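You operate a simulated robot arm through the tools that you are given. There is no shell and no other tool. Be economical: measure what you need, move in short steps, check, and stop when the job is done.

You are at the controls of a simulated two-armed robot. One attempt, no reset.

## Task
Put the power back on: main, then earth, then pump and router.
Fine: each of those toggles ends up; shut the cabinet after. Leave the other toggles, switches and plugs alone. Work with dry hands and keep fingers out of the door.

It is judged by the outcome, as a careful person would: the job done as asked, and still so three seconds after it is handed in. It fails if anything else is knocked over, pushed out of place, dropped, spilled or broken.

## Robot
Two 7-joint arms with fingered hands on one trunk that stands fixed in place. Base frame: the origin is at the foot of the trunk, x ahead of it, y to its left, z up. Lengths are in m, angles in rad, forces in N, time in s.
The left shoulder is at [0.015, 0.152, 1.304], the right one opposite. With the tool pointing down near the work surface each hand reaches from about 0.38 to 0.78 m from the base axis, measured 20 degrees to its own side. Payload 3.8 kg a hand.
The TCP of each hand is the grasp point between the finger pads, 0.03 m short of the fingertips. In the tool frame z runs along the fingers and y along their closing line. Largest opening 0.104 m; the body of the gripper starts 0.035 m behind the TCP. The gripper is a hand of 5 fingers: y runs from the thumb to the fingers, the wrist lies at [-0.015, -0.104, -0.178] in the tool frame, and closing takes about 1.5 s.
Orientation is told as [roll, pitch, yaw] about the base's x, y, z axes, in that order, counted from this pose: with the fingers straight down and the wrist toward the robot, the tool's x, y and z point along [0, 1, 0], [1, 0, 0] and [0, 0, -1] of the base frame.

## Interface
- The arms move only by the tool move_arm. It takes "left_motion", "right_motion" or both (then of equal length, played together; a hand with none holds still); each is a list of rows, each an object (a shift or turn left out is 0, a gripper value left out holds the last) with "translation": the shift along the tool's x, y, z in m, a list of three; "turn": the turn, a rotation vector about the tool's x, y, z in rad, a list of three; "grip": the gripper command, from -1 (fully open) to 1 (shut), values between in proportion. In form: [{"translation": [dx, dy, dz], "turn": [rx, ry, rz], "grip": grip}, ...]. A call has 1 to 8 rows; each row is the pose to reach, as a shift and turn from the pose commanded when the call began, along the tool's axes at that moment. A row lasts 0.2 s, in which the tool goes at most 0.05 m and 0.15 rad; a call with a longer step from one row to the next is refused whole, and so is a gripper value outside its range. Where a pose cannot be reached the arm comes as near as it can. A force on the tool above 40 N (or 10 N above the force at the start of the call, whichever is more), or a blocked arm, ends the call early, and 0.2 s more pass. Each finger travels about 0.072 m/s and halts on what it meets, pressing with about 30 N; the grip force reading is that of the motor and also rises with nothing between the fingers. The clock runs only during rows and for 0.2 s after the last one: add rows that repeat a pose to give the fingers time. It gives the time, the measured TCP pose, the force on the tool (base axes), the opening and the grip force at its end, in the units of the frame above (readings bear some noise), with the torque about the TCP (base axes, N m) and any sound that the robot's microphone picked up, and new pictures: "pictures" is both (left out), scene, wrist or none (wrist: the cameras of the hands that moved).
- Cameras (640 x 400 px; columns grow to the right, rows downward): "scene" is now at [0.0952, -0.0378, 1.4691]; the picture's right is [-0.40, -0.92, 0.01], its down [-0.40, 0.17, -0.90] and it looks along [0.83, -0.36, -0.43] (base axes); focal length 214 px, centre (320, 200). "left" rides on the left gripper at [-0.08, -0.078, -0.141] in its tool frame; the picture's right is [-0.78, -0.30, 0.56], its down [0.53, -0.78, 0.33] and it looks along [0.33, 0.56, 0.76] (tool axes); focal length 247 px, centre (320, 200). "right" rides on the right gripper at [0.08, -0.078, -0.141] in its tool frame; the picture's right is [-0.78, 0.30, -0.56], its down [-0.53, -0.78, 0.33] and it looks along [-0.33, 0.56, 0.76] (tool axes); focal length 247 px, centre (320, 200). There is no depth. A picture from a camera that has moved, and an enlarged one, comes with that camera's place and axes in the base frame and with its lens.
- move_column(by): slides the trunk up (or, below 0, down) by that many m; the arms and the scene camera ride with it, the base frame stays. It gives what a move gives, with no picture.
- grasp_type(shape, hand): the hand has 5 fingers and takes this shape, open, in about a second: jaw (thumb against the fingers, like two jaws); tri (thumb and two fingers); tip (a fingertip pinch); poke (one finger out to press); point (the index stretched); flat (the hand flat); cup (the hand cupped); fist (a fist). The gripper value then closes the fingers along that shape, each until it touches; the sizes above hold for jaw. It gives what a move gives, with no picture.
- pan_tilt(pan, tilt): turns the head with the scene camera to pan (to the left, within 1.396 rad either way) and tilt (down, from -0.506 to 1.204), counted from straight ahead of the robot. It gives what a move gives, and a new picture of the scene camera.
- enlarge(camera, box): a new picture of the part [left, top, right, bottom] of that camera's present view, enlarged. It takes no simulated time.
- job_done(): hands the job in; it is judged then, once.

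Go step by step. Nothing tells you positions but the pictures and the camera data: compare them with the known pose of the tool, close in by small moves and look again before you grip or let go. The budget is 120 turns and 200 pictures, counting those below and the enlarged ones. Unless the task says otherwise, let go and move clear before handing in, and close with one line.

The tools are called after ">>>" as a command line: name --argument value ..., lists and objects as JSON in quotes. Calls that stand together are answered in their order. move_arm: Moves the arms, as the interface text tells. Its arguments: {"type":"object","properties":{"left_motion":{"type":"array","items":{"type":"object","properties":{"translation":{"type":"array","items":{"type":"number"}},"turn":{"type":"array","items":{"type":"number"}},"grip":{"type":"number"}}}},"right_motion":{"type":"array","items":{"type":"object","properties":{"translation":{"type":"array","items":{"type":"number"}},"turn":{"type":"array","items":{"type":"number"}},"grip":{"type":"number"}}}},"pictures":{"type":"string","enum":["both","scene","wrist","none"]}},"required":[]} The other tools are called the same way: move_column (by) slides the trunk up or down; grasp_type (shape, hand) gives the hand a shape; pan_tilt (pan, tilt) turns the head that bears the scene camera; enlarge (camera, box) takes an enlarged picture of a part of a camera's view; job_done () hands the job in.

At the start:

```text
time_s: 0.0
left_ee_pos: [0.43, -0.0264, 1.403]
left_tcp_rot: [-0.003, 0.001, 0.002]
left_contact_force: [0.3, 0.4, 0.3]
left_moment: [0.02, -0.03, 0.01]
left_finger_gap: 0.1036
left_grasp_force: 0.0
left_shape: jaw
right_ee_pos: [0.332, -0.4373, 1.4607]
right_tcp_rot: [-0.001, -0.001, 0.002]
right_contact_force: [-0.5, -0.2, 0.3]
right_moment: [0.01, -0.02, 0.03]
right_finger_gap: 0.1035
right_grasp_force: 0.2
right_shape: jaw
trunk travel left (down, up): [-0.375, 0.081]
head pan, tilt: [-0.408, 0.429]
```

scene: 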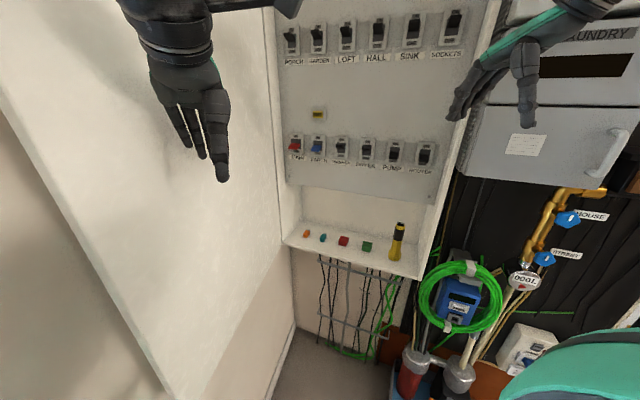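
right: 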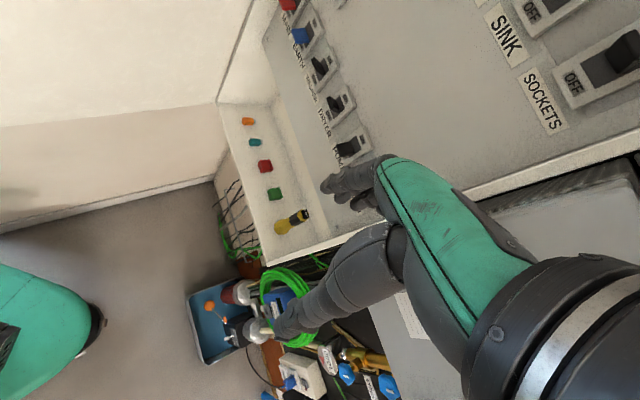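
left: 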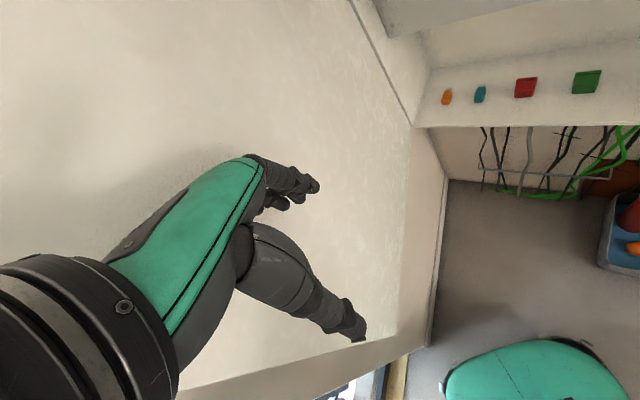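

I see a cabinet with its door open to the left and two rows of toggles: a top row (porch, garden, loft, hall, sink, sockets) and a bottom row (main, earth and others, pump, router). I'll look closer to read the labels and states.

>>> enlarge --camera "scene" --box '[270, 100, 450, 212]'

>>> enlarge --camera "scene" --box '[270, 0, 480, 131]'

>>> pan_tilt --pan 0.3 --tilt 0.3

```text
3.56 times, centred on (360, 156) of scene
camera zoom: at [0.0952, -0.0378, 1.4691], right [-0.4, -0.92, 0.01], down [-0.4, 0.17, -0.9], along [0.83, -0.36, -0.43], focal length 763 px, centre (178, 356)
```

zoom: 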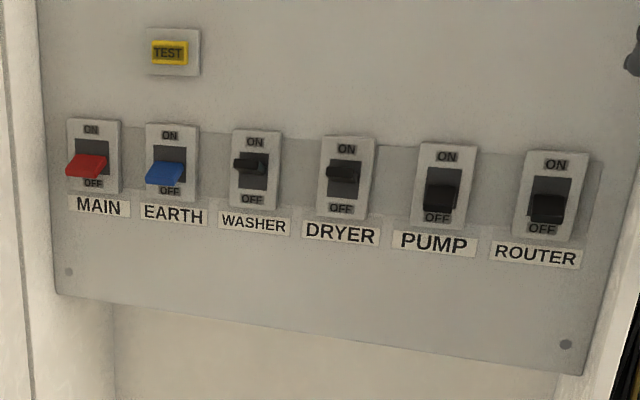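

```text
3.05 times, centred on (375, 66) of scene
camera zoom: at [0.0952, -0.0378, 1.4691], right [-0.4, -0.92, 0.01], down [-0.4, 0.17, -0.9], along [0.83, -0.36, -0.43], focal length 654 px, centre (152, 610)
```

zoom: 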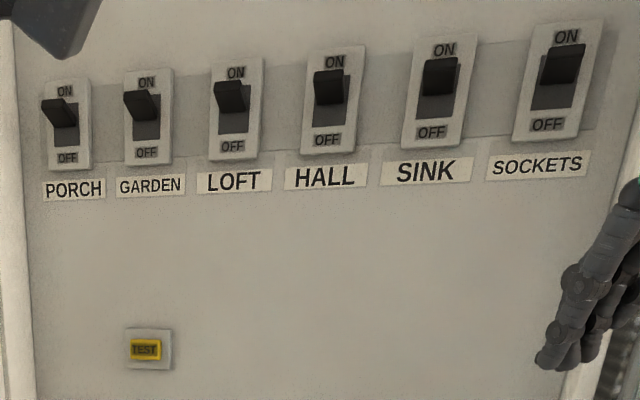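

```text
time_s: 1.1
left_ee_pos: [0.4295, -0.0259, 1.4022]
left_tcp_rot: [-0.003, 0.001, 0.002]
left_contact_force: [0.4, 0.2, -0.1]
left_moment: [0.04, 0.01, 0.0]
left_finger_gap: 0.1035
left_grasp_force: 0.0
left_shape: jaw
right_ee_pos: [0.3323, -0.4372, 1.4594]
right_tcp_rot: [0.0, 0.001, 0.002]
right_contact_force: [-0.1, 0.2, 0.7]
right_moment: [0.01, 0.01, -0.01]
right_finger_gap: 0.1036
right_grasp_force: 0.0
right_shape: jaw
trunk travel left (down, up): [-0.375, 0.081]
head pan, tilt: [0.3, 0.3]
camera scene: at [0.1, 0.0263, 1.481], right [0.3, -0.96, -0.01], down [-0.3, -0.09, -0.95], along [0.91, 0.28, -0.31], focal length 214 px, centre (320, 200)
```

scene: 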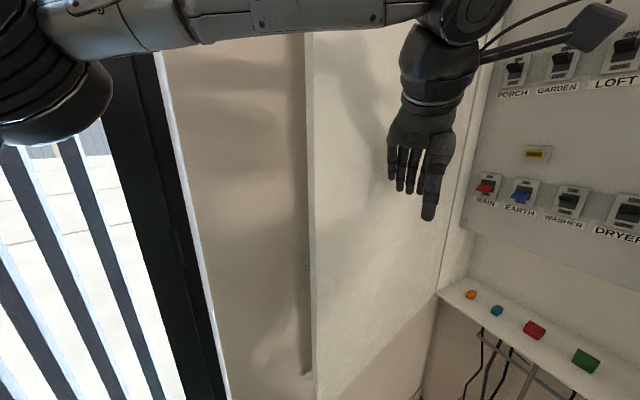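

The four wanted toggles appear to be off (down). By triangulation the lever tips are near z 1.315, with earth at about (0.77,-0.315), pump at (0.59,-0.49), and the panel turned about 45°. Next I'll look at the door's extent.

>>> pan_tilt --pan 0.4 --tilt 0.9

>>> pan_tilt --pan -0.5 --tilt 0.9

>>> pan_tilt --pan -0.1 --tilt -0.1

```text
time_s: 2.1
left_ee_pos: [0.4311, -0.026, 1.4021]
left_tcp_rot: [-0.002, 0.0, 0.001]
left_contact_force: [0.2, 0.6, -0.3]
left_moment: [0.02, 0.02, -0.03]
left_finger_gap: 0.1036
left_grasp_force: 0.0
left_shape: jaw
right_ee_pos: [0.3323, -0.4378, 1.4601]
right_tcp_rot: [0.001, 0.001, 0.002]
right_contact_force: [0.2, -0.4, -0.4]
right_moment: [0.01, -0.01, -0.01]
right_finger_gap: 0.1035
right_grasp_force: 0.0
right_shape: jaw
trunk travel left (down, up): [-0.375, 0.081]
head pan, tilt: [0.4, 0.901]
camera scene: at [0.0793, 0.0281, 1.4292], right [0.39, -0.92, -0.01], down [-0.73, -0.3, -0.61], along [0.56, 0.24, -0.79], focal length 214 px, centre (320, 200)
```

scene: 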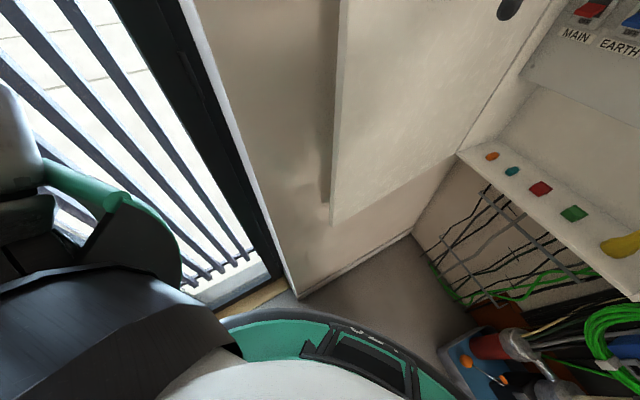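

```text
time_s: 3.3
left_ee_pos: [0.4298, -0.0254, 1.4021]
left_tcp_rot: [-0.001, -0.001, 0.0]
left_contact_force: [0.7, -0.4, -0.1]
left_moment: [0.01, 0.01, -0.02]
left_finger_gap: 0.1033
left_grasp_force: 0.1
left_shape: jaw
right_ee_pos: [0.3321, -0.4372, 1.4599]
right_tcp_rot: [0.0, -0.001, 0.003]
right_contact_force: [-0.3, -0.6, 0.8]
right_moment: [-0.03, 0.0, -0.03]
right_finger_gap: 0.1034
right_grasp_force: 0.1
right_shape: jaw
trunk travel left (down, up): [-0.375, 0.081]
head pan, tilt: [-0.499, 0.901]
camera scene: at [0.0761, -0.0373, 1.4292], right [-0.48, -0.88, 0.01], down [-0.7, 0.37, -0.61], along [0.53, -0.3, -0.79], focal length 214 px, centre (320, 200)
```

scene: 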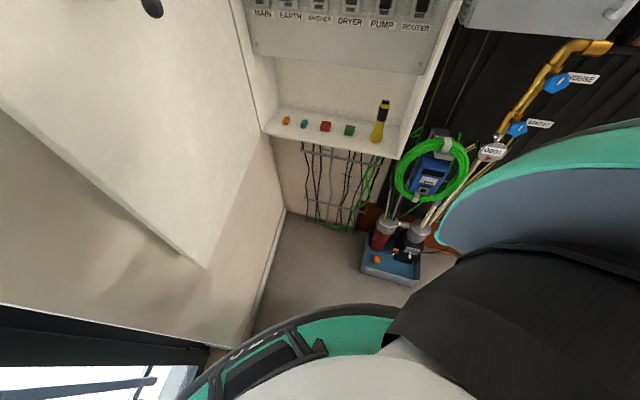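

```text
time_s: 4.5
left_ee_pos: [0.4301, -0.0255, 1.4025]
left_tcp_rot: [-0.002, 0.0, 0.002]
left_contact_force: [0.8, -0.1, 0.2]
left_moment: [0.01, 0.02, 0.03]
left_finger_gap: 0.1035
left_grasp_force: 0.1
left_shape: jaw
right_ee_pos: [0.3323, -0.4369, 1.4608]
right_tcp_rot: [-0.001, 0.001, 0.002]
right_contact_force: [0.1, 0.0, 0.9]
right_moment: [-0.04, -0.02, 0.01]
right_finger_gap: 0.1034
right_grasp_force: 0.1
right_shape: jaw
trunk travel left (down, up): [-0.375, 0.081]
head pan, tilt: [-0.099, -0.099]
camera scene: at [0.0982, -0.0099, 1.5176], right [-0.1, -1.0, 0.0], down [0.08, -0.01, -1.0], along [0.99, -0.1, 0.08], focal length 214 px, centre (320, 200)
```

scene: 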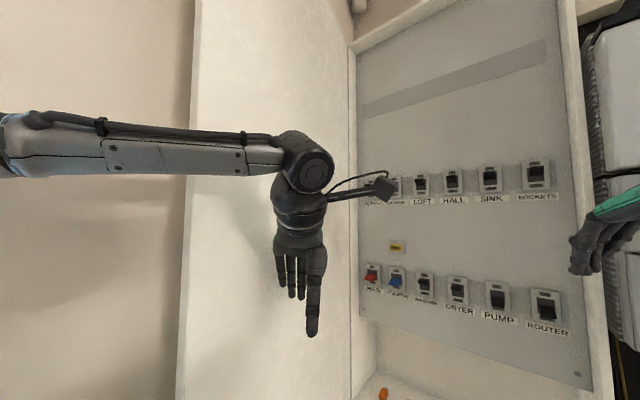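

The cabinet door is open about 90°. Its hinge is near (0.84,-0.19) and its free edge near (0.39,0.13), with a narrow gap to the wall behind it. I'll work the toggles with the right index finger, so first I'll shape the hand and turn it to point forward.

>>> grasp_type --hand "right" --shape "poke"

>>> move_arm --right_motion '[{"translation": [0.03, -0.01, 0], "turn": [0.15, 0, 0]}, {"translation": [0.06, -0.02, 0], "turn": [0.3, 0, 0]}, {"translation": [0.09, -0.03, 0], "turn": [0.45, 0, 0]}, {"translation": [0.1, -0.03, 0.02], "turn": [0.6, 0, 0]}, {"translation": [0.1, -0.03, 0.04], "turn": [0.75, 0, 0]}, {"translation": [0.1, -0.03, 0.06], "turn": [0.9, 0, 0]}, {"translation": [0.1, -0.03, 0.08], "turn": [1.05, 0, 0]}, {"translation": [0.1, -0.03, 0.1], "turn": [1.2, 0, 0]}]' --pictures "both"

```text
time_s: 5.4
left_ee_pos: [0.4301, -0.027, 1.4028]
left_tcp_rot: [0.0, -0.001, 0.002]
left_contact_force: [-0.3, -0.6, 0.2]
left_moment: [-0.02, -0.02, -0.02]
left_finger_gap: 0.1036
left_grasp_force: 0.1
left_shape: jaw
right_ee_pos: [0.3327, -0.4377, 1.4611]
right_tcp_rot: [0.0, 0.0, 0.002]
right_contact_force: [0.4, 0.6, 0.3]
right_moment: [0.02, -0.02, 0.01]
right_finger_gap: 0.0003
right_grasp_force: 0.0
right_shape: poke
trunk travel left (down, up): [-0.375, 0.081]
head pan, tilt: [-0.099, -0.099]
```

```text
time_s: 7.2
left_ee_pos: [0.4325, -0.0248, 1.4022]
left_tcp_rot: [-0.002, 0.0, 0.002]
left_contact_force: [0.0, 0.5, -0.4]
left_moment: [-0.02, 0.04, 0.0]
left_finger_gap: 0.1034
left_grasp_force: 0.1
left_shape: jaw
right_ee_pos: [0.3033, -0.3371, 1.3567]
right_tcp_rot: [0.001, 1.204, 0.002]
right_contact_force: [-0.4, -0.3, -0.9]
right_moment: [0.02, -0.03, -0.01]
right_finger_gap: 0.0001
right_grasp_force: 0.1
right_shape: poke
trunk travel left (down, up): [-0.375, 0.081]
head pan, tilt: [-0.099, -0.099]
camera scene: at [0.0998, -0.0089, 1.5175], right [-0.1, -1.0, 0.0], down [0.08, -0.01, -1.0], along [0.99, -0.1, 0.08], focal length 214 px, centre (320, 200)
camera right: at [0.4071, -0.2573, 1.4815], right [0.63, -0.78, -0.08], down [-0.59, -0.54, 0.61], along [-0.51, -0.33, -0.79], focal length 247 px, centre (320, 200)
```

scene: 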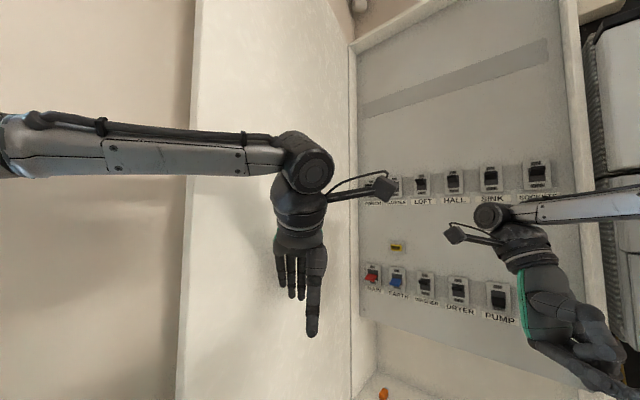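
right: 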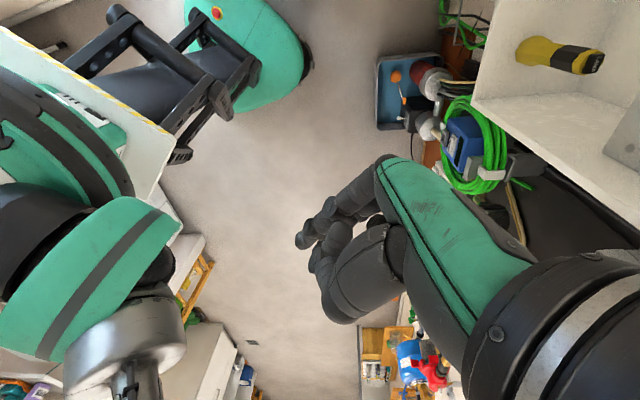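

I turned the wrong way, so the fingers now point back at the robot. I'll reverse the pitch.

>>> move_arm --right_motion '[{"turn": [-0.15, 0, 0]}, {"turn": [-0.3, 0, 0]}, {"turn": [-0.45, 0, 0]}, {"turn": [-0.6, 0, 0]}, {"turn": [-0.75, 0, 0]}, {"turn": [-0.9, 0, 0]}, {"turn": [-1.05, 0, 0]}, {"turn": [-1.2, 0, 0]}]' --pictures "none"

>>> move_arm --right_motion '[{"turn": [-0.15, 0, 0]}, {"turn": [-0.3, 0, 0]}, {"turn": [-0.45, 0, 0]}, {"turn": [-0.6, 0, 0]}, {"turn": [-0.75, 0, 0]}, {"turn": [-0.9, 0, 0]}, {"turn": [-1.05, 0, 0]}, {"turn": [-1.2, 0, 0]}]' --pictures "both"

```text
time_s: 9.0
left_ee_pos: [0.4319, -0.0272, 1.4025]
left_tcp_rot: [0.0, 0.002, 0.001]
left_contact_force: [0.7, 0.2, 0.4]
left_moment: [0.01, 0.03, 0.01]
left_finger_gap: 0.1036
left_grasp_force: 0.0
left_shape: jaw
right_ee_pos: [0.3054, -0.3378, 1.3608]
right_tcp_rot: [0.003, 0.002, 0.001]
right_contact_force: [0.3, 0.1, -0.7]
right_moment: [0.01, 0.01, 0.01]
right_finger_gap: 0.0
right_grasp_force: 0.2
right_shape: poke
trunk travel left (down, up): [-0.375, 0.081]
head pan, tilt: [-0.099, -0.099]
```

```text
time_s: 10.8
left_ee_pos: [0.4311, -0.0258, 1.402]
left_tcp_rot: [-0.001, 0.0, 0.003]
left_contact_force: [-0.6, 0.4, -0.1]
left_moment: [0.01, -0.02, -0.01]
left_finger_gap: 0.1037
left_grasp_force: 0.1
left_shape: jaw
right_ee_pos: [0.3502, -0.4172, 1.3706]
right_tcp_rot: [0.001, -1.202, 0.0]
right_contact_force: [-0.1, 0.8, 0.3]
right_moment: [-0.01, 0.01, 0.03]
right_finger_gap: 0.0002
right_grasp_force: 0.2
right_shape: poke
right hand out of reach, approached as far as the arm can: row 3, 4, 5, 6, 7, 8
trunk travel left (down, up): [-0.375, 0.081]
head pan, tilt: [-0.099, -0.099]
camera scene: at [0.0984, -0.0092, 1.5176], right [-0.1, -1.0, 0.0], down [0.08, -0.01, -1.0], along [0.99, -0.1, 0.08], focal length 214 px, centre (320, 200)
camera right: at [0.1904, -0.3379, 1.3509], right [-0.41, -0.78, 0.48], down [0.03, -0.53, -0.84], along [0.91, -0.33, 0.24], focal length 247 px, centre (320, 200)
```

scene: 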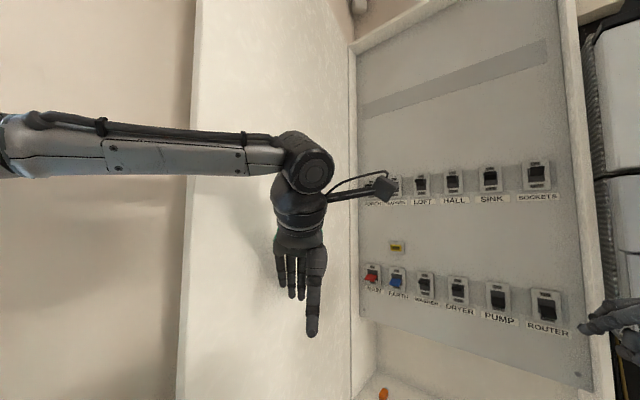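
right: 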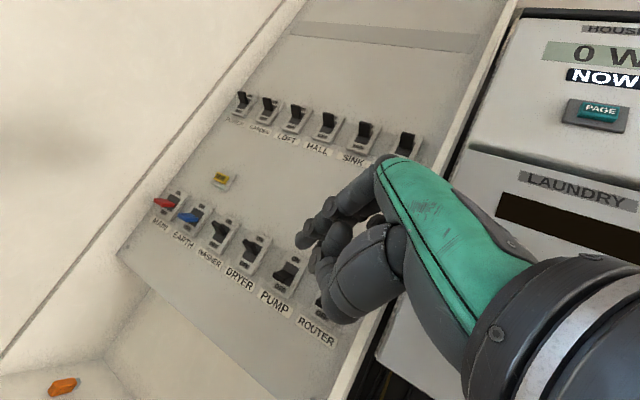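

The hand now points forward. I'll check the finger shape.

>>> enlarge --camera "right" --box '[100, 150, 420, 350]'

```text
2.00 times, centred on (260, 250) of right
camera zoom: at [0.1904, -0.3379, 1.3509], right [-0.41, -0.78, 0.48], down [0.03, -0.53, -0.84], along [0.91, -0.33, 0.24], focal length 494 px, centre (440, 100)
```

zoom: 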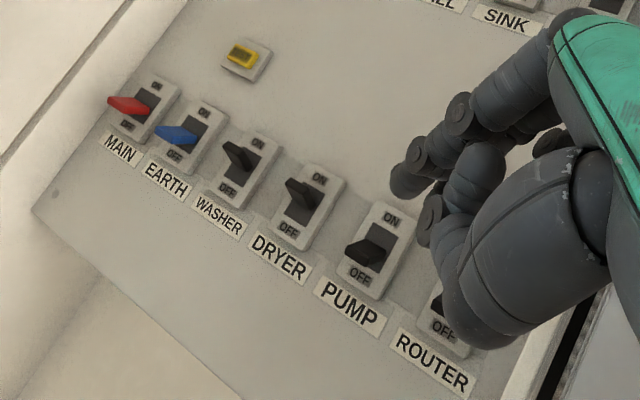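

The lever tips are spaced about 0.08 m apart: main (0.79,-0.245), earth (0.733,-0.30), pump (0.56,-0.466), router (0.50,-0.52), all at z≈1.31. I'll yaw the right hand toward the panel, advance part-way, and raise the left hand clear.

>>> move_arm --right_motion '[{"translation": [0.019, 0.003, 0.026], "turn": [0, -0.076, 0.029]}, {"translation": [0.038, 0.006, 0.051], "turn": [0, -0.152, 0.059]}, {"translation": [0.056, 0.01, 0.077], "turn": [0, -0.227, 0.088]}, {"translation": [0.075, 0.013, 0.102], "turn": [0, -0.303, 0.118]}, {"translation": [0.094, 0.016, 0.128], "turn": [0, -0.379, 0.147]}, {"translation": [0.113, 0.019, 0.153], "turn": [0, -0.455, 0.176]}, {"translation": [0.131, 0.022, 0.179], "turn": [0, -0.53, 0.206]}, {"translation": [0.15, 0.026, 0.2045], "turn": [0, -0.606, 0.235]}]' --left_motion '[{"translation": [0, 0, -0.015]}, {"translation": [0, 0, -0.03]}, {"translation": [0, -0.01, -0.045]}, {"translation": [0, -0.02, -0.06]}, {"translation": [0, -0.03, -0.075]}, {"translation": [0, -0.04, -0.09]}, {"translation": [0, -0.05, -0.1]}, {"translation": [0, -0.06, -0.11]}]' --pictures "both"

```text
time_s: 12.7
left_ee_pos: [0.3725, -0.0235, 1.512]
left_tcp_rot: [-0.001, 0.001, 0.002]
left_contact_force: [-0.3, 0.2, 0.9]
left_moment: [-0.01, 0.02, 0.02]
left_finger_gap: 0.1037
left_grasp_force: 0.0
left_shape: jaw
right_ee_pos: [0.5478, -0.2863, 1.3155]
right_tcp_rot: [-0.363, -1.24, -0.346]
right_contact_force: [1.1, 0.3, -0.6]
right_moment: [-0.01, 0.02, 0.01]
right_finger_gap: 0.0
right_grasp_force: 0.0
right_shape: poke
right hand out of reach, approached as far as the arm can: row 1, 2, 3, 4
trunk travel left (down, up): [-0.375, 0.081]
head pan, tilt: [-0.099, -0.099]
stopped in row 8 (right hand): the arm was blocked; the commanded pose is now the measured one
camera scene: at [0.0989, -0.009, 1.5176], right [-0.1, -1.0, 0.0], down [0.08, -0.01, -1.0], along [0.99, -0.1, 0.08], focal length 214 px, centre (320, 200)
camera right: at [0.475, -0.1274, 1.2778], right [-0.8, -0.27, 0.54], down [-0.34, -0.53, -0.77], along [0.5, -0.8, 0.33], focal length 247 px, centre (320, 200)
camera left: at [0.2945, -0.1043, 1.6545], right [-0.29, -0.78, -0.56], down [-0.78, 0.53, -0.33], along [0.56, 0.33, -0.76], focal length 247 px, centre (320, 200)
```

scene: 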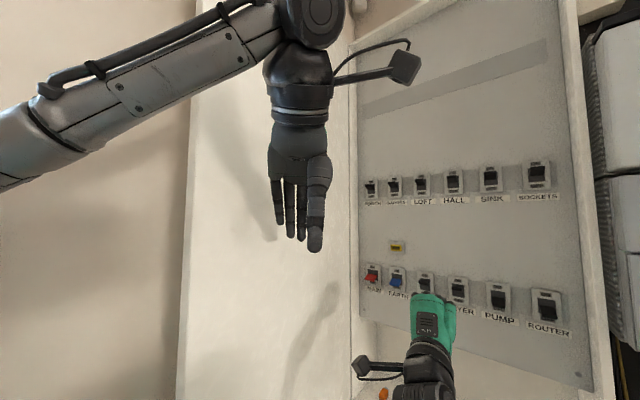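
right: 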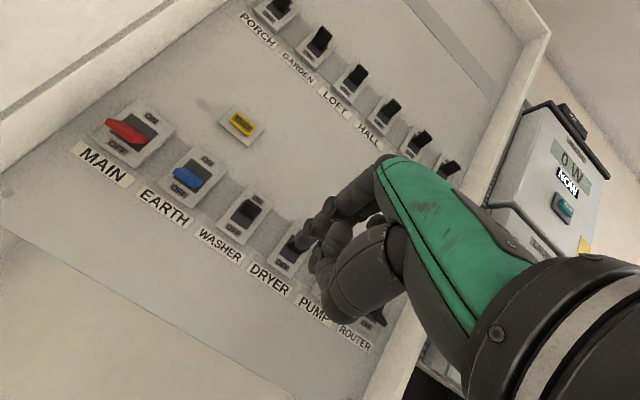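
left: 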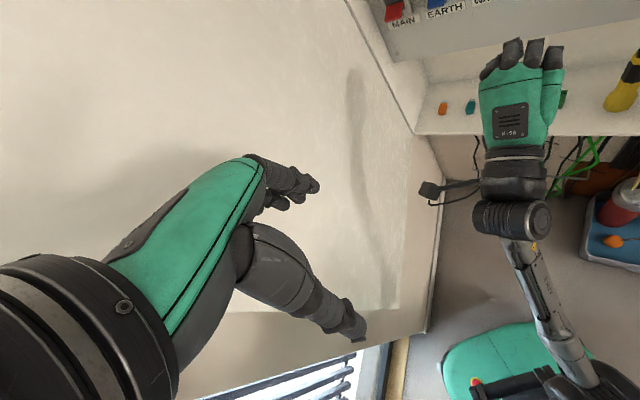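

The right hand is now well aligned with the panel, pointing nearly normal to it. The stop came with no contact force, so it was likely a joint posture limit. Next I'll move sideways to a spot in front of MAIN and level the finger.

>>> move_arm --right_motion '[{"translation": [0.03, 0.0, 0.0], "turn": [-0.04, 0, 0]}, {"translation": [0.06, 0.0, 0.01], "turn": [-0.08, 0, 0]}, {"translation": [0.09, 0.0, 0.02], "turn": [-0.12, 0, 0]}, {"translation": [0.12, 0.005, 0.03], "turn": [-0.16, 0, 0]}, {"translation": [0.15, 0.01, 0.04], "turn": [-0.2, 0, 0]}, {"translation": [0.18, 0.015, 0.05], "turn": [-0.24, 0, 0]}, {"translation": [0.193, 0.018, 0.06], "turn": [-0.27, 0, 0]}, {"translation": [0.193, 0.018, 0.07], "turn": [-0.3, 0, 0]}]' --pictures "both"

```text
time_s: 14.5
left_ee_pos: [0.3714, -0.025, 1.5126]
left_tcp_rot: [0.001, 0.0, 0.002]
left_contact_force: [-0.5, -0.1, 0.0]
left_moment: [-0.01, 0.04, -0.02]
left_finger_gap: 0.1036
left_grasp_force: 0.1
left_shape: jaw
right_ee_pos: [0.7272, -0.1872, 1.2912]
right_tcp_rot: [-1.478, -1.459, 0.784]
right_contact_force: [0.3, -0.3, -0.5]
right_moment: [0.06, 0.0, 0.02]
right_finger_gap: 0.0
right_grasp_force: 0.1
right_shape: poke
trunk travel left (down, up): [-0.375, 0.081]
head pan, tilt: [-0.099, -0.099]
camera scene: at [0.0986, -0.0103, 1.5176], right [-0.1, -1.0, 0.0], down [0.08, -0.01, -1.0], along [0.99, -0.1, 0.08], focal length 214 px, centre (320, 200)
camera right: at [0.6632, -0.0412, 1.2067], right [-0.9, -0.21, 0.39], down [-0.15, -0.68, -0.71], along [0.42, -0.7, 0.58], focal length 247 px, centre (320, 200)
```

scene: 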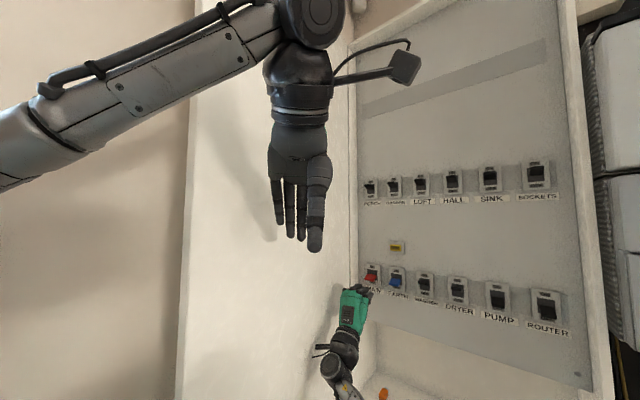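
right: 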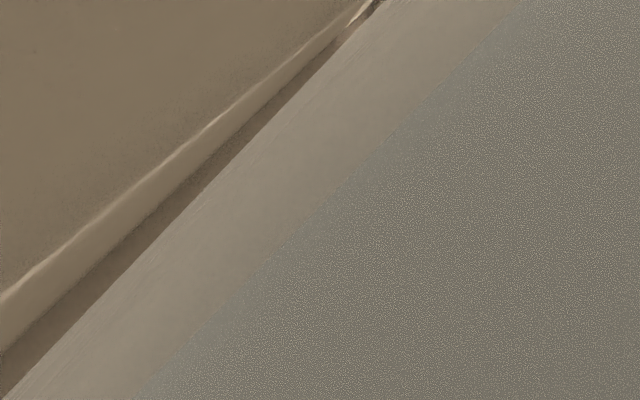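

The hand is level, but its side camera sits in the door's plane. I'll back off to the right at once and roll the hand so the camera and wrist hang clear of the door.

>>> move_arm --right_motion '[{"translation": [-0.03, 0.0, -0.01]}, {"translation": [-0.07, 0.0, -0.02]}, {"translation": [-0.1, 0.0, -0.03], "turn": [0, 0, -0.14]}, {"translation": [-0.1, 0.0, -0.04], "turn": [0, 0, -0.28]}, {"translation": [-0.1, 0.0, -0.04], "turn": [0, 0, -0.42]}, {"translation": [-0.1, 0.0, -0.04], "turn": [0, 0, -0.56]}, {"translation": [-0.1, 0.0, -0.04], "turn": [0, 0, -0.7]}, {"translation": [-0.1, 0.0, -0.04], "turn": [0, 0, -0.84]}]' --pictures "both"

```text
time_s: 16.3
left_ee_pos: [0.3716, -0.0241, 1.5122]
left_tcp_rot: [0.0, -0.001, 0.002]
left_contact_force: [0.4, 0.7, -0.6]
left_moment: [0.0, 0.01, 0.0]
left_finger_gap: 0.1039
left_grasp_force: 0.1
left_shape: jaw
right_ee_pos: [0.6321, -0.2364, 1.3028]
right_tcp_rot: [-1.556, -0.617, 0.867]
right_contact_force: [-0.5, 0.1, 1.2]
right_moment: [0.02, 0.0, 0.0]
right_finger_gap: 0.0002
right_grasp_force: 0.1
right_shape: poke
trunk travel left (down, up): [-0.375, 0.081]
head pan, tilt: [-0.099, -0.099]
camera scene: at [0.0983, -0.0103, 1.5176], right [-0.1, -1.0, 0.0], down [0.08, -0.01, -1.0], along [0.99, -0.1, 0.08], focal length 214 px, centre (320, 200)
camera right: at [0.5112, -0.1592, 1.1943], right [-0.55, 0.19, 0.81], down [-0.35, -0.94, -0.02], along [0.76, -0.29, 0.58], focal length 247 px, centre (320, 200)
```

scene: 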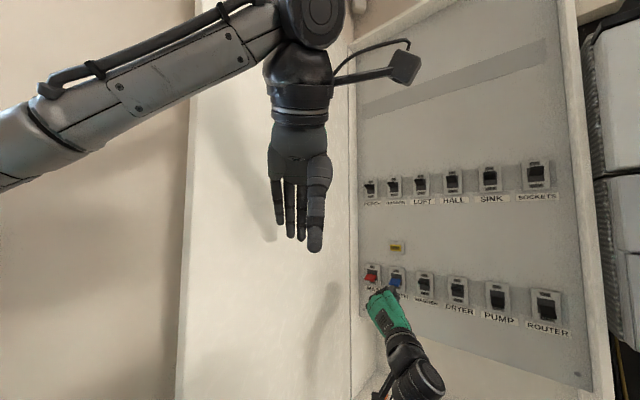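
right: 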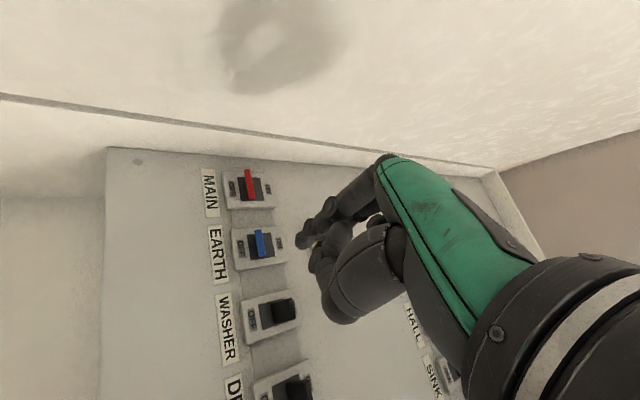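

The rolled pose works: the camera now sees main and earth, with door clearance on the left. I'll go in front of MAIN, below its lever and about 4 cm short, yawing slightly away from the door.

>>> move_arm --right_motion '[{"translation": [0.021, 0.005, 0.01], "turn": [-0.04, 0.03, 0]}, {"translation": [0.042, 0.018, 0.02], "turn": [-0.08, 0.06, 0]}, {"translation": [0.063, 0.033, 0.035], "turn": [-0.12, 0.09, 0]}, {"translation": [0.084, 0.054, 0.045], "turn": [-0.162, 0.117, -0.004]}]' --pictures "both"

>>> pan_tilt --pan -0.3 --tilt 0.3

>>> enlarge --camera "scene" --box '[230, 100, 390, 200]'

```text
time_s: 17.3
left_ee_pos: [0.373, -0.024, 1.5119]
left_tcp_rot: [-0.001, 0.0, 0.002]
left_contact_force: [1.0, 0.8, 0.1]
left_moment: [0.0, 0.03, 0.0]
left_finger_gap: 0.1034
left_grasp_force: 0.0
left_shape: jaw
right_ee_pos: [0.7279, -0.1924, 1.2634]
right_tcp_rot: [-1.555, -0.615, 1.068]
right_contact_force: [-0.2, 0.3, 0.1]
right_moment: [0.01, -0.04, 0.01]
right_finger_gap: 0.0
right_grasp_force: 0.0
right_shape: poke
trunk travel left (down, up): [-0.375, 0.081]
head pan, tilt: [-0.099, -0.099]
camera scene: at [0.0992, -0.009, 1.5176], right [-0.1, -1.0, 0.0], down [0.08, -0.01, -1.0], along [0.99, -0.1, 0.08], focal length 214 px, centre (320, 200)
camera right: at [0.5935, -0.141, 1.1565], right [-0.58, 0.08, 0.81], down [-0.15, -0.99, -0.01], along [0.8, -0.13, 0.58], focal length 247 px, centre (320, 200)
```

scene: 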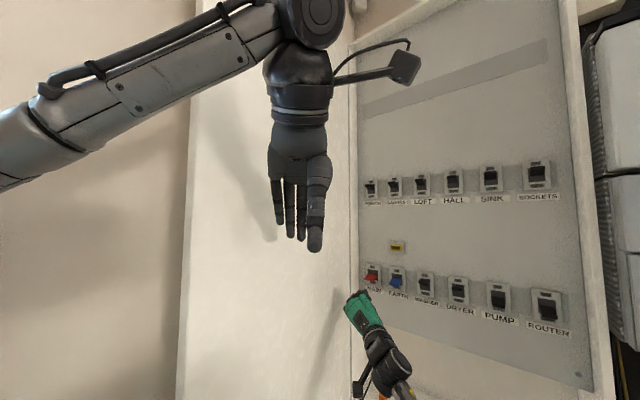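
right: 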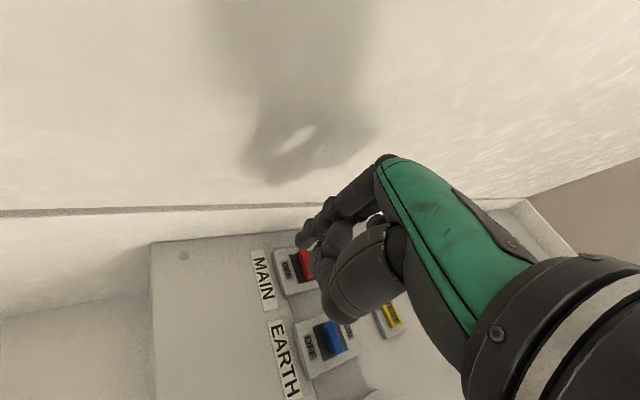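

```text
time_s: 18.2
left_ee_pos: [0.3712, -0.0256, 1.5124]
left_tcp_rot: [-0.002, -0.001, 0.002]
left_contact_force: [0.9, 0.7, 0.0]
left_moment: [0.02, 0.0, 0.01]
left_finger_gap: 0.1039
left_grasp_force: 0.0
left_shape: jaw
right_ee_pos: [0.7272, -0.1946, 1.2641]
right_tcp_rot: [-1.554, -0.616, 1.067]
right_contact_force: [0.3, 0.2, 0.3]
right_moment: [0.0, 0.02, 0.01]
right_finger_gap: 0.0
right_grasp_force: 0.0
right_shape: poke
trunk travel left (down, up): [-0.375, 0.081]
head pan, tilt: [-0.3, 0.3]
camera scene: at [0.1, -0.0288, 1.4811], right [-0.29, -0.96, 0.01], down [-0.3, 0.09, -0.95], along [0.91, -0.28, -0.31], focal length 214 px, centre (320, 200)
```

scene: 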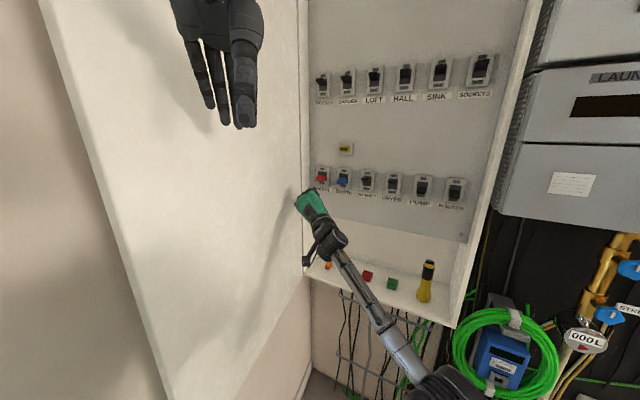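

```text
4.00 times, centred on (310, 150) of scene
camera zoom: at [0.1, -0.0288, 1.4811], right [-0.29, -0.96, 0.01], down [-0.3, 0.09, -0.95], along [0.91, -0.28, -0.31], focal length 858 px, centre (360, 400)
```

zoom: 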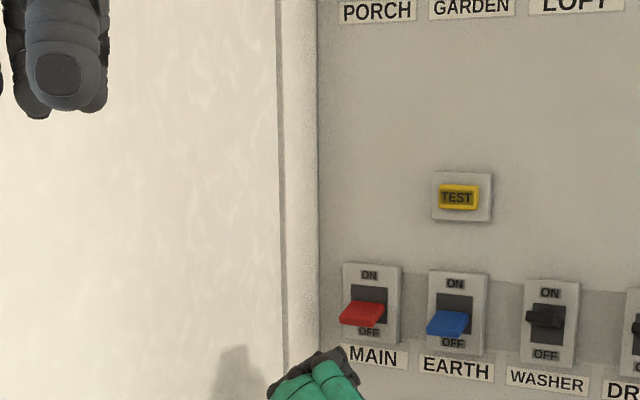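

Combining all views, the MAIN lever tip is at about (0.828,-0.256,1.314), 8–9 cm straight ahead of the fingertip and about 5 cm higher. I'll advance under it in two steps, checking between.

>>> move_arm --right_motion '[{"translation": [0, 0, 0.02]}, {"translation": [0, 0, 0.04]}, {"translation": [0, 0, 0.06]}]' --pictures "wrist"

>>> enlarge --camera "right" --box '[200, 150, 440, 300]'

>>> enlarge --camera "scene" --box '[270, 140, 390, 215]'

```text
time_s: 19.0
left_ee_pos: [0.3722, -0.0247, 1.5127]
left_tcp_rot: [-0.003, -0.001, 0.001]
left_contact_force: [-0.3, 0.5, 0.4]
left_moment: [-0.01, 0.0, -0.01]
left_finger_gap: 0.1037
left_grasp_force: 0.2
left_shape: jaw
right_ee_pos: [0.7777, -0.2193, 1.2656]
right_tcp_rot: [-1.555, -0.614, 1.067]
right_contact_force: [-0.8, -0.2, 0.3]
right_moment: [-0.03, -0.03, 0.02]
right_finger_gap: 0.0
right_grasp_force: 0.1
right_shape: poke
trunk travel left (down, up): [-0.375, 0.081]
head pan, tilt: [-0.3, 0.3]
camera right: at [0.6443, -0.1682, 1.1586], right [-0.58, 0.08, 0.81], down [-0.16, -0.99, -0.02], along [0.8, -0.14, 0.58], focal length 247 px, centre (320, 200)
```

right: 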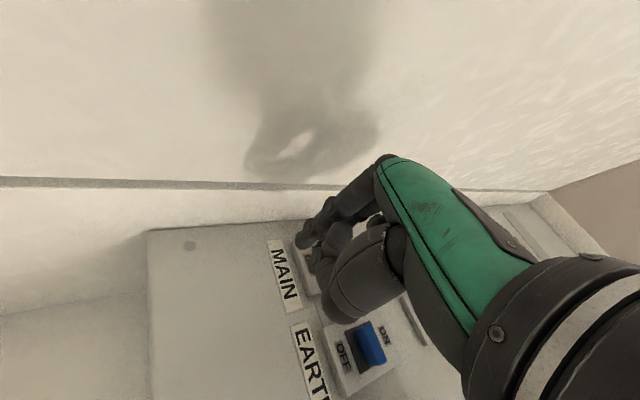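

```text
2.67 times, centred on (320, 225) of right
camera zoom: at [0.6443, -0.1682, 1.1586], right [-0.58, 0.08, 0.81], down [-0.16, -0.99, -0.02], along [0.8, -0.14, 0.58], focal length 659 px, centre (320, 133)
```

zoom: 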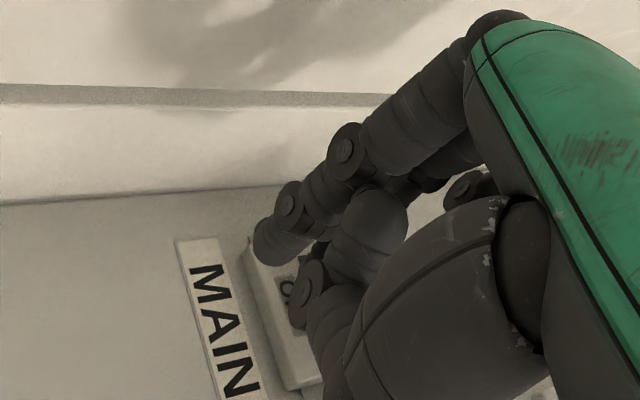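

```text
5.33 times, centred on (330, 178) of scene
camera zoom: at [0.1005, -0.0287, 1.481], right [-0.3, -0.96, 0.01], down [-0.3, 0.09, -0.95], along [0.91, -0.28, -0.31], focal length 1144 px, centre (267, 320)
```

zoom: 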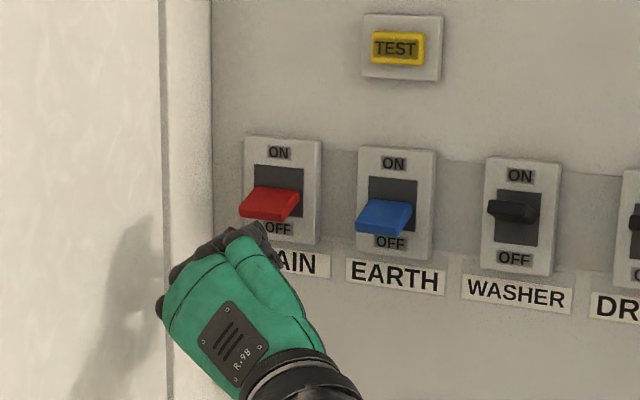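

The fingertip is slightly left of the plate centre and below the lever. I'll shift 1.5 cm right along the panel, then advance under the lever.

>>> move_arm --right_motion '[{"translation": [-0.009, -0.0125, 0.0]}, {"translation": [-0.009, -0.0125, 0.015]}, {"translation": [-0.009, -0.0125, 0.03]}, {"translation": [-0.009, -0.0125, 0.042]}]' --pictures "wrist"

>>> enlarge --camera "right" --box '[200, 150, 440, 300]'

>>> enlarge --camera "scene" --box '[290, 140, 386, 200]'

```text
time_s: 20.0
left_ee_pos: [0.3717, -0.0255, 1.5127]
left_tcp_rot: [-0.001, -0.001, 0.002]
left_contact_force: [0.4, 0.9, -0.4]
left_moment: [-0.01, 0.02, -0.01]
left_finger_gap: 0.1038
left_grasp_force: 0.1
left_shape: jaw
right_ee_pos: [0.8058, -0.2553, 1.2641]
right_tcp_rot: [-1.555, -0.615, 1.065]
right_contact_force: [0.7, 0.1, 0.0]
right_moment: [-0.01, -0.02, -0.01]
right_finger_gap: 0.0001
right_grasp_force: 0.0
right_shape: poke
trunk travel left (down, up): [-0.375, 0.081]
head pan, tilt: [-0.3, 0.3]
camera right: at [0.6729, -0.2037, 1.1573], right [-0.58, 0.08, 0.81], down [-0.16, -0.99, -0.02], along [0.8, -0.14, 0.58], focal length 247 px, centre (320, 200)
```

right: 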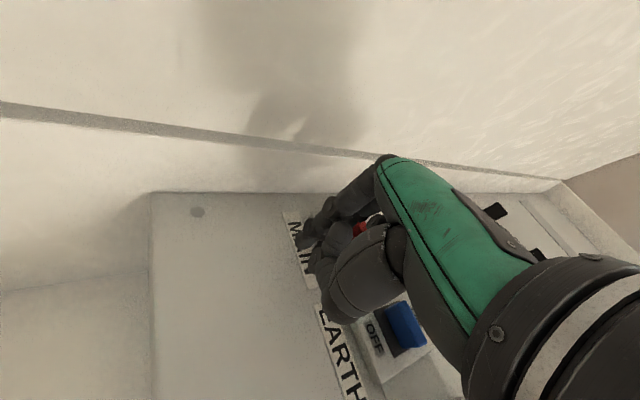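

```text
2.67 times, centred on (320, 225) of right
camera zoom: at [0.6729, -0.2037, 1.1573], right [-0.58, 0.08, 0.81], down [-0.16, -0.99, -0.02], along [0.8, -0.14, 0.58], focal length 659 px, centre (320, 133)
```

zoom: 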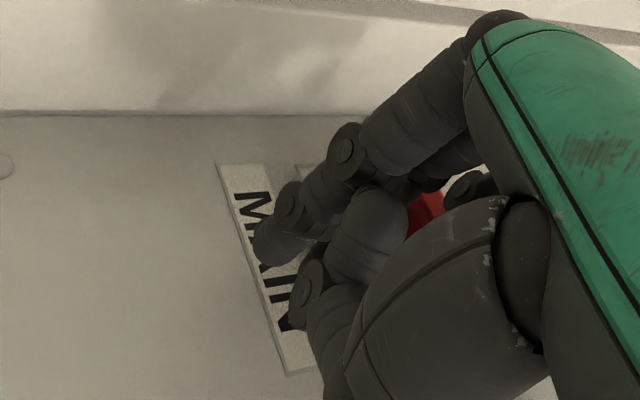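

```text
6.67 times, centred on (338, 170) of scene
camera zoom: at [0.1002, -0.029, 1.481], right [-0.3, -0.96, 0.01], down [-0.3, 0.09, -0.95], along [0.91, -0.28, -0.31], focal length 1430 px, centre (200, 400)
```

zoom: 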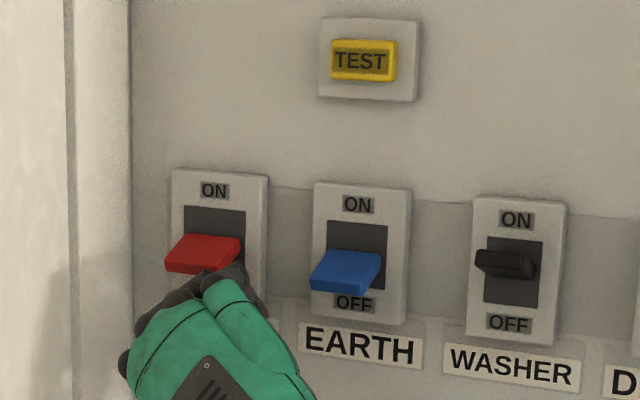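

The red lever is directly above the fingertip, at z about 1.315. I'll advance a little more and lift.

>>> move_arm --right_motion '[{"translation": [0, 0, 0.006]}, {"translation": [-0.0162, 0.0117, 0.006]}, {"translation": [-0.0324, 0.0234, 0.006]}, {"translation": [-0.0405, 0.0292, 0.006]}, {"translation": [-0.0486, 0.035, 0.006]}, {"translation": [-0.0567, 0.0409, 0.006]}]' --pictures "wrist"

>>> enlarge --camera "scene" --box '[290, 140, 386, 200]'

```text
time_s: 20.8
left_ee_pos: [0.3726, -0.0246, 1.5102]
left_tcp_rot: [-0.001, -0.001, -0.001]
left_contact_force: [0.7, 0.3, 0.3]
left_moment: [0.0, -0.03, -0.02]
left_finger_gap: 0.1037
left_grasp_force: 0.1
left_shape: jaw
right_ee_pos: [0.8152, -0.2537, 1.276]
right_tcp_rot: [-1.511, -0.601, 1.04]
right_contact_force: [3.0, 3.6, -16.7]
right_moment: [0.31, 0.3, 0.1]
right_finger_gap: 0.0003
right_grasp_force: 0.1
right_shape: poke
trunk travel left (down, up): [-0.375, 0.081]
head pan, tilt: [-0.3, 0.3]
stopped in row 4 (right hand): the force on the tool passed its limit at 45 N (the readings are from after the stop); the commanded pose is now the measured one
camera right: at [0.6773, -0.2012, 1.1742], right [-0.55, 0.07, 0.83], down [-0.16, -0.99, -0.02], along [0.82, -0.14, 0.55], focal length 247 px, centre (320, 200)
```

right: 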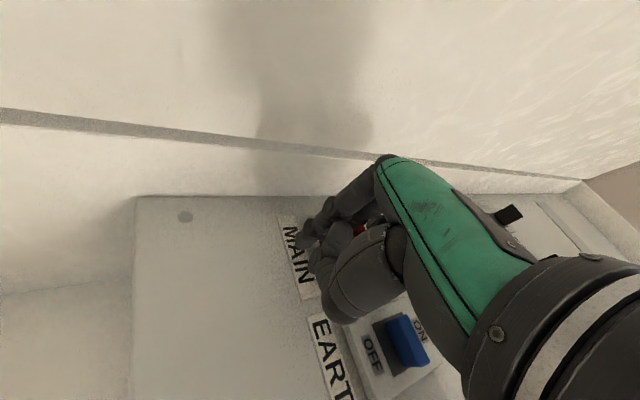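

```text
6.67 times, centred on (338, 170) of scene
camera zoom: at [0.1025, -0.0273, 1.481], right [-0.3, -0.96, 0.01], down [-0.3, 0.09, -0.95], along [0.91, -0.28, -0.31], focal length 1430 px, centre (200, 400)
```

zoom: 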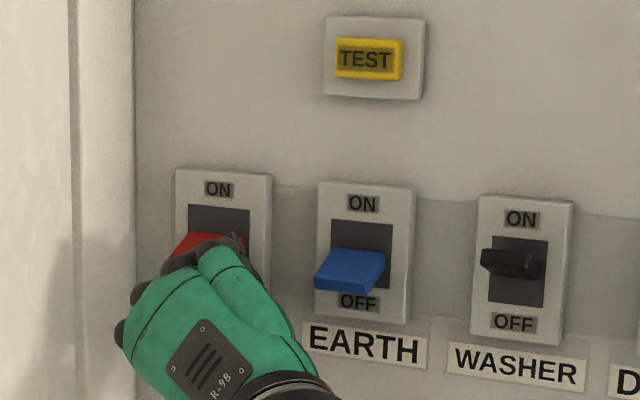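

The lift stopped at 45 N after only about 1 cm, probably because a curled knuckle caught the lever. I'll look closely before acting.

>>> enlarge --camera "right" --box '[280, 180, 408, 260]'

>>> enlarge --camera "scene" --box '[304, 160, 344, 185]'

```text
5.00 times, centred on (344, 220) of right
camera zoom: at [0.6773, -0.2012, 1.1742], right [-0.55, 0.07, 0.83], down [-0.16, -0.99, -0.02], along [0.82, -0.14, 0.55], focal length 1235 px, centre (200, 100)
```

zoom: 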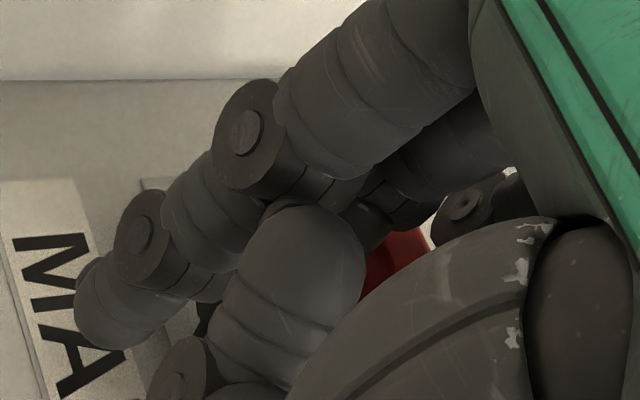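

```text
16.00 times, centred on (324, 172) of scene
camera zoom: at [0.1025, -0.0273, 1.481], right [-0.3, -0.96, 0.01], down [-0.3, 0.09, -0.95], along [0.91, -0.28, -0.31], focal length 3432 px, centre (256, 640)
```

zoom: 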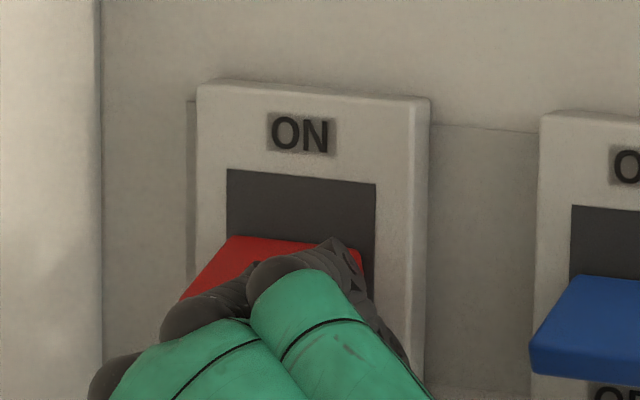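

The middle knuckles are under the lever, above the index. I'll back out, roll the hand so the index is uppermost, and use the straighter "point" shape.

>>> move_arm --right_motion '[{"translation": [0.016, -0.012, 0]}, {"translation": [0.016, -0.012, -0.03]}, {"translation": [0.016, -0.012, -0.06]}, {"translation": [0.016, -0.012, -0.09]}, {"translation": [0.01, -0.02, -0.11], "turn": [0, 0, 0.12]}, {"translation": [0.01, -0.02, -0.12], "turn": [0, 0, 0.25]}, {"translation": [0.01, -0.02, -0.12], "turn": [0, 0, 0.38]}, {"translation": [0.01, -0.02, -0.12], "turn": [0, 0, 0.5]}]' --pictures "none"

>>> grasp_type --hand "right" --shape "point"

>>> enlarge --camera "right" --box '[0, 0, 640, 400]'

>>> enlarge --camera "scene" --box '[250, 120, 410, 220]'

```text
time_s: 22.6
left_ee_pos: [0.3725, -0.023, 1.5124]
left_tcp_rot: [-0.001, 0.0, 0.0]
left_contact_force: [-0.1, 0.0, -0.5]
left_moment: [-0.02, 0.02, 0.02]
left_finger_gap: 0.1035
left_grasp_force: 0.0
left_shape: jaw
right_ee_pos: [0.7034, -0.2068, 1.267]
right_tcp_rot: [-1.485, -1.107, 1.0]
right_contact_force: [-0.1, 0.4, -0.4]
right_moment: [0.03, 0.01, 0.0]
right_finger_gap: 0.0001
right_grasp_force: 0.1
right_shape: poke
trunk travel left (down, up): [-0.375, 0.081]
head pan, tilt: [-0.3, 0.3]
```

```text
time_s: 23.5
left_ee_pos: [0.3711, -0.0241, 1.5126]
left_tcp_rot: [-0.003, -0.001, -0.001]
left_contact_force: [-0.3, 0.4, -0.1]
left_moment: [0.02, 0.02, 0.01]
left_finger_gap: 0.1037
left_grasp_force: 0.1
left_shape: jaw
right_ee_pos: [0.7028, -0.2065, 1.2684]
right_tcp_rot: [-1.486, -1.106, 1.0]
right_contact_force: [0.4, 0.0, -0.3]
right_moment: [-0.01, 0.0, 0.01]
right_finger_gap: 0.0001
right_grasp_force: 0.0
right_shape: point
trunk travel left (down, up): [-0.375, 0.081]
head pan, tilt: [-0.3, 0.3]
```

```text
1.00 times, centred on (320, 200) of right (not enlarged: the box is as wide or as high as the picture)
camera zoom: at [0.5915, -0.1061, 1.1692], right [-0.74, -0.24, 0.63], down [-0.11, -0.88, -0.47], along [0.67, -0.42, 0.62], focal length 247 px, centre (320, 200)
```

zoom: 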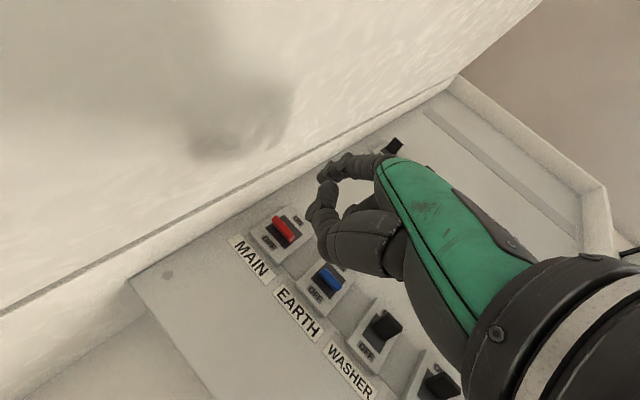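

```text
4.00 times, centred on (330, 170) of scene
camera zoom: at [0.1001, -0.0288, 1.481], right [-0.3, -0.96, 0.01], down [-0.3, 0.09, -0.95], along [0.91, -0.28, -0.31], focal length 858 px, centre (280, 320)
```

zoom: 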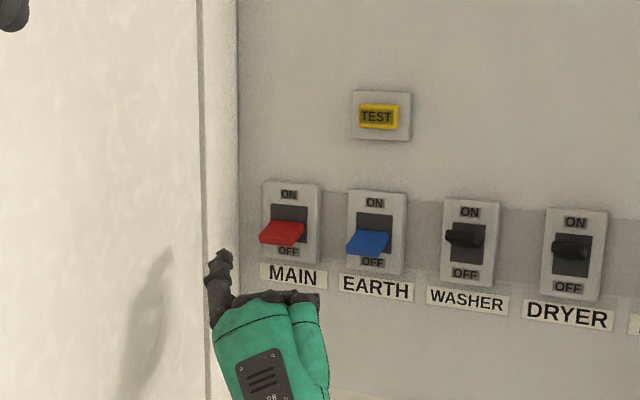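

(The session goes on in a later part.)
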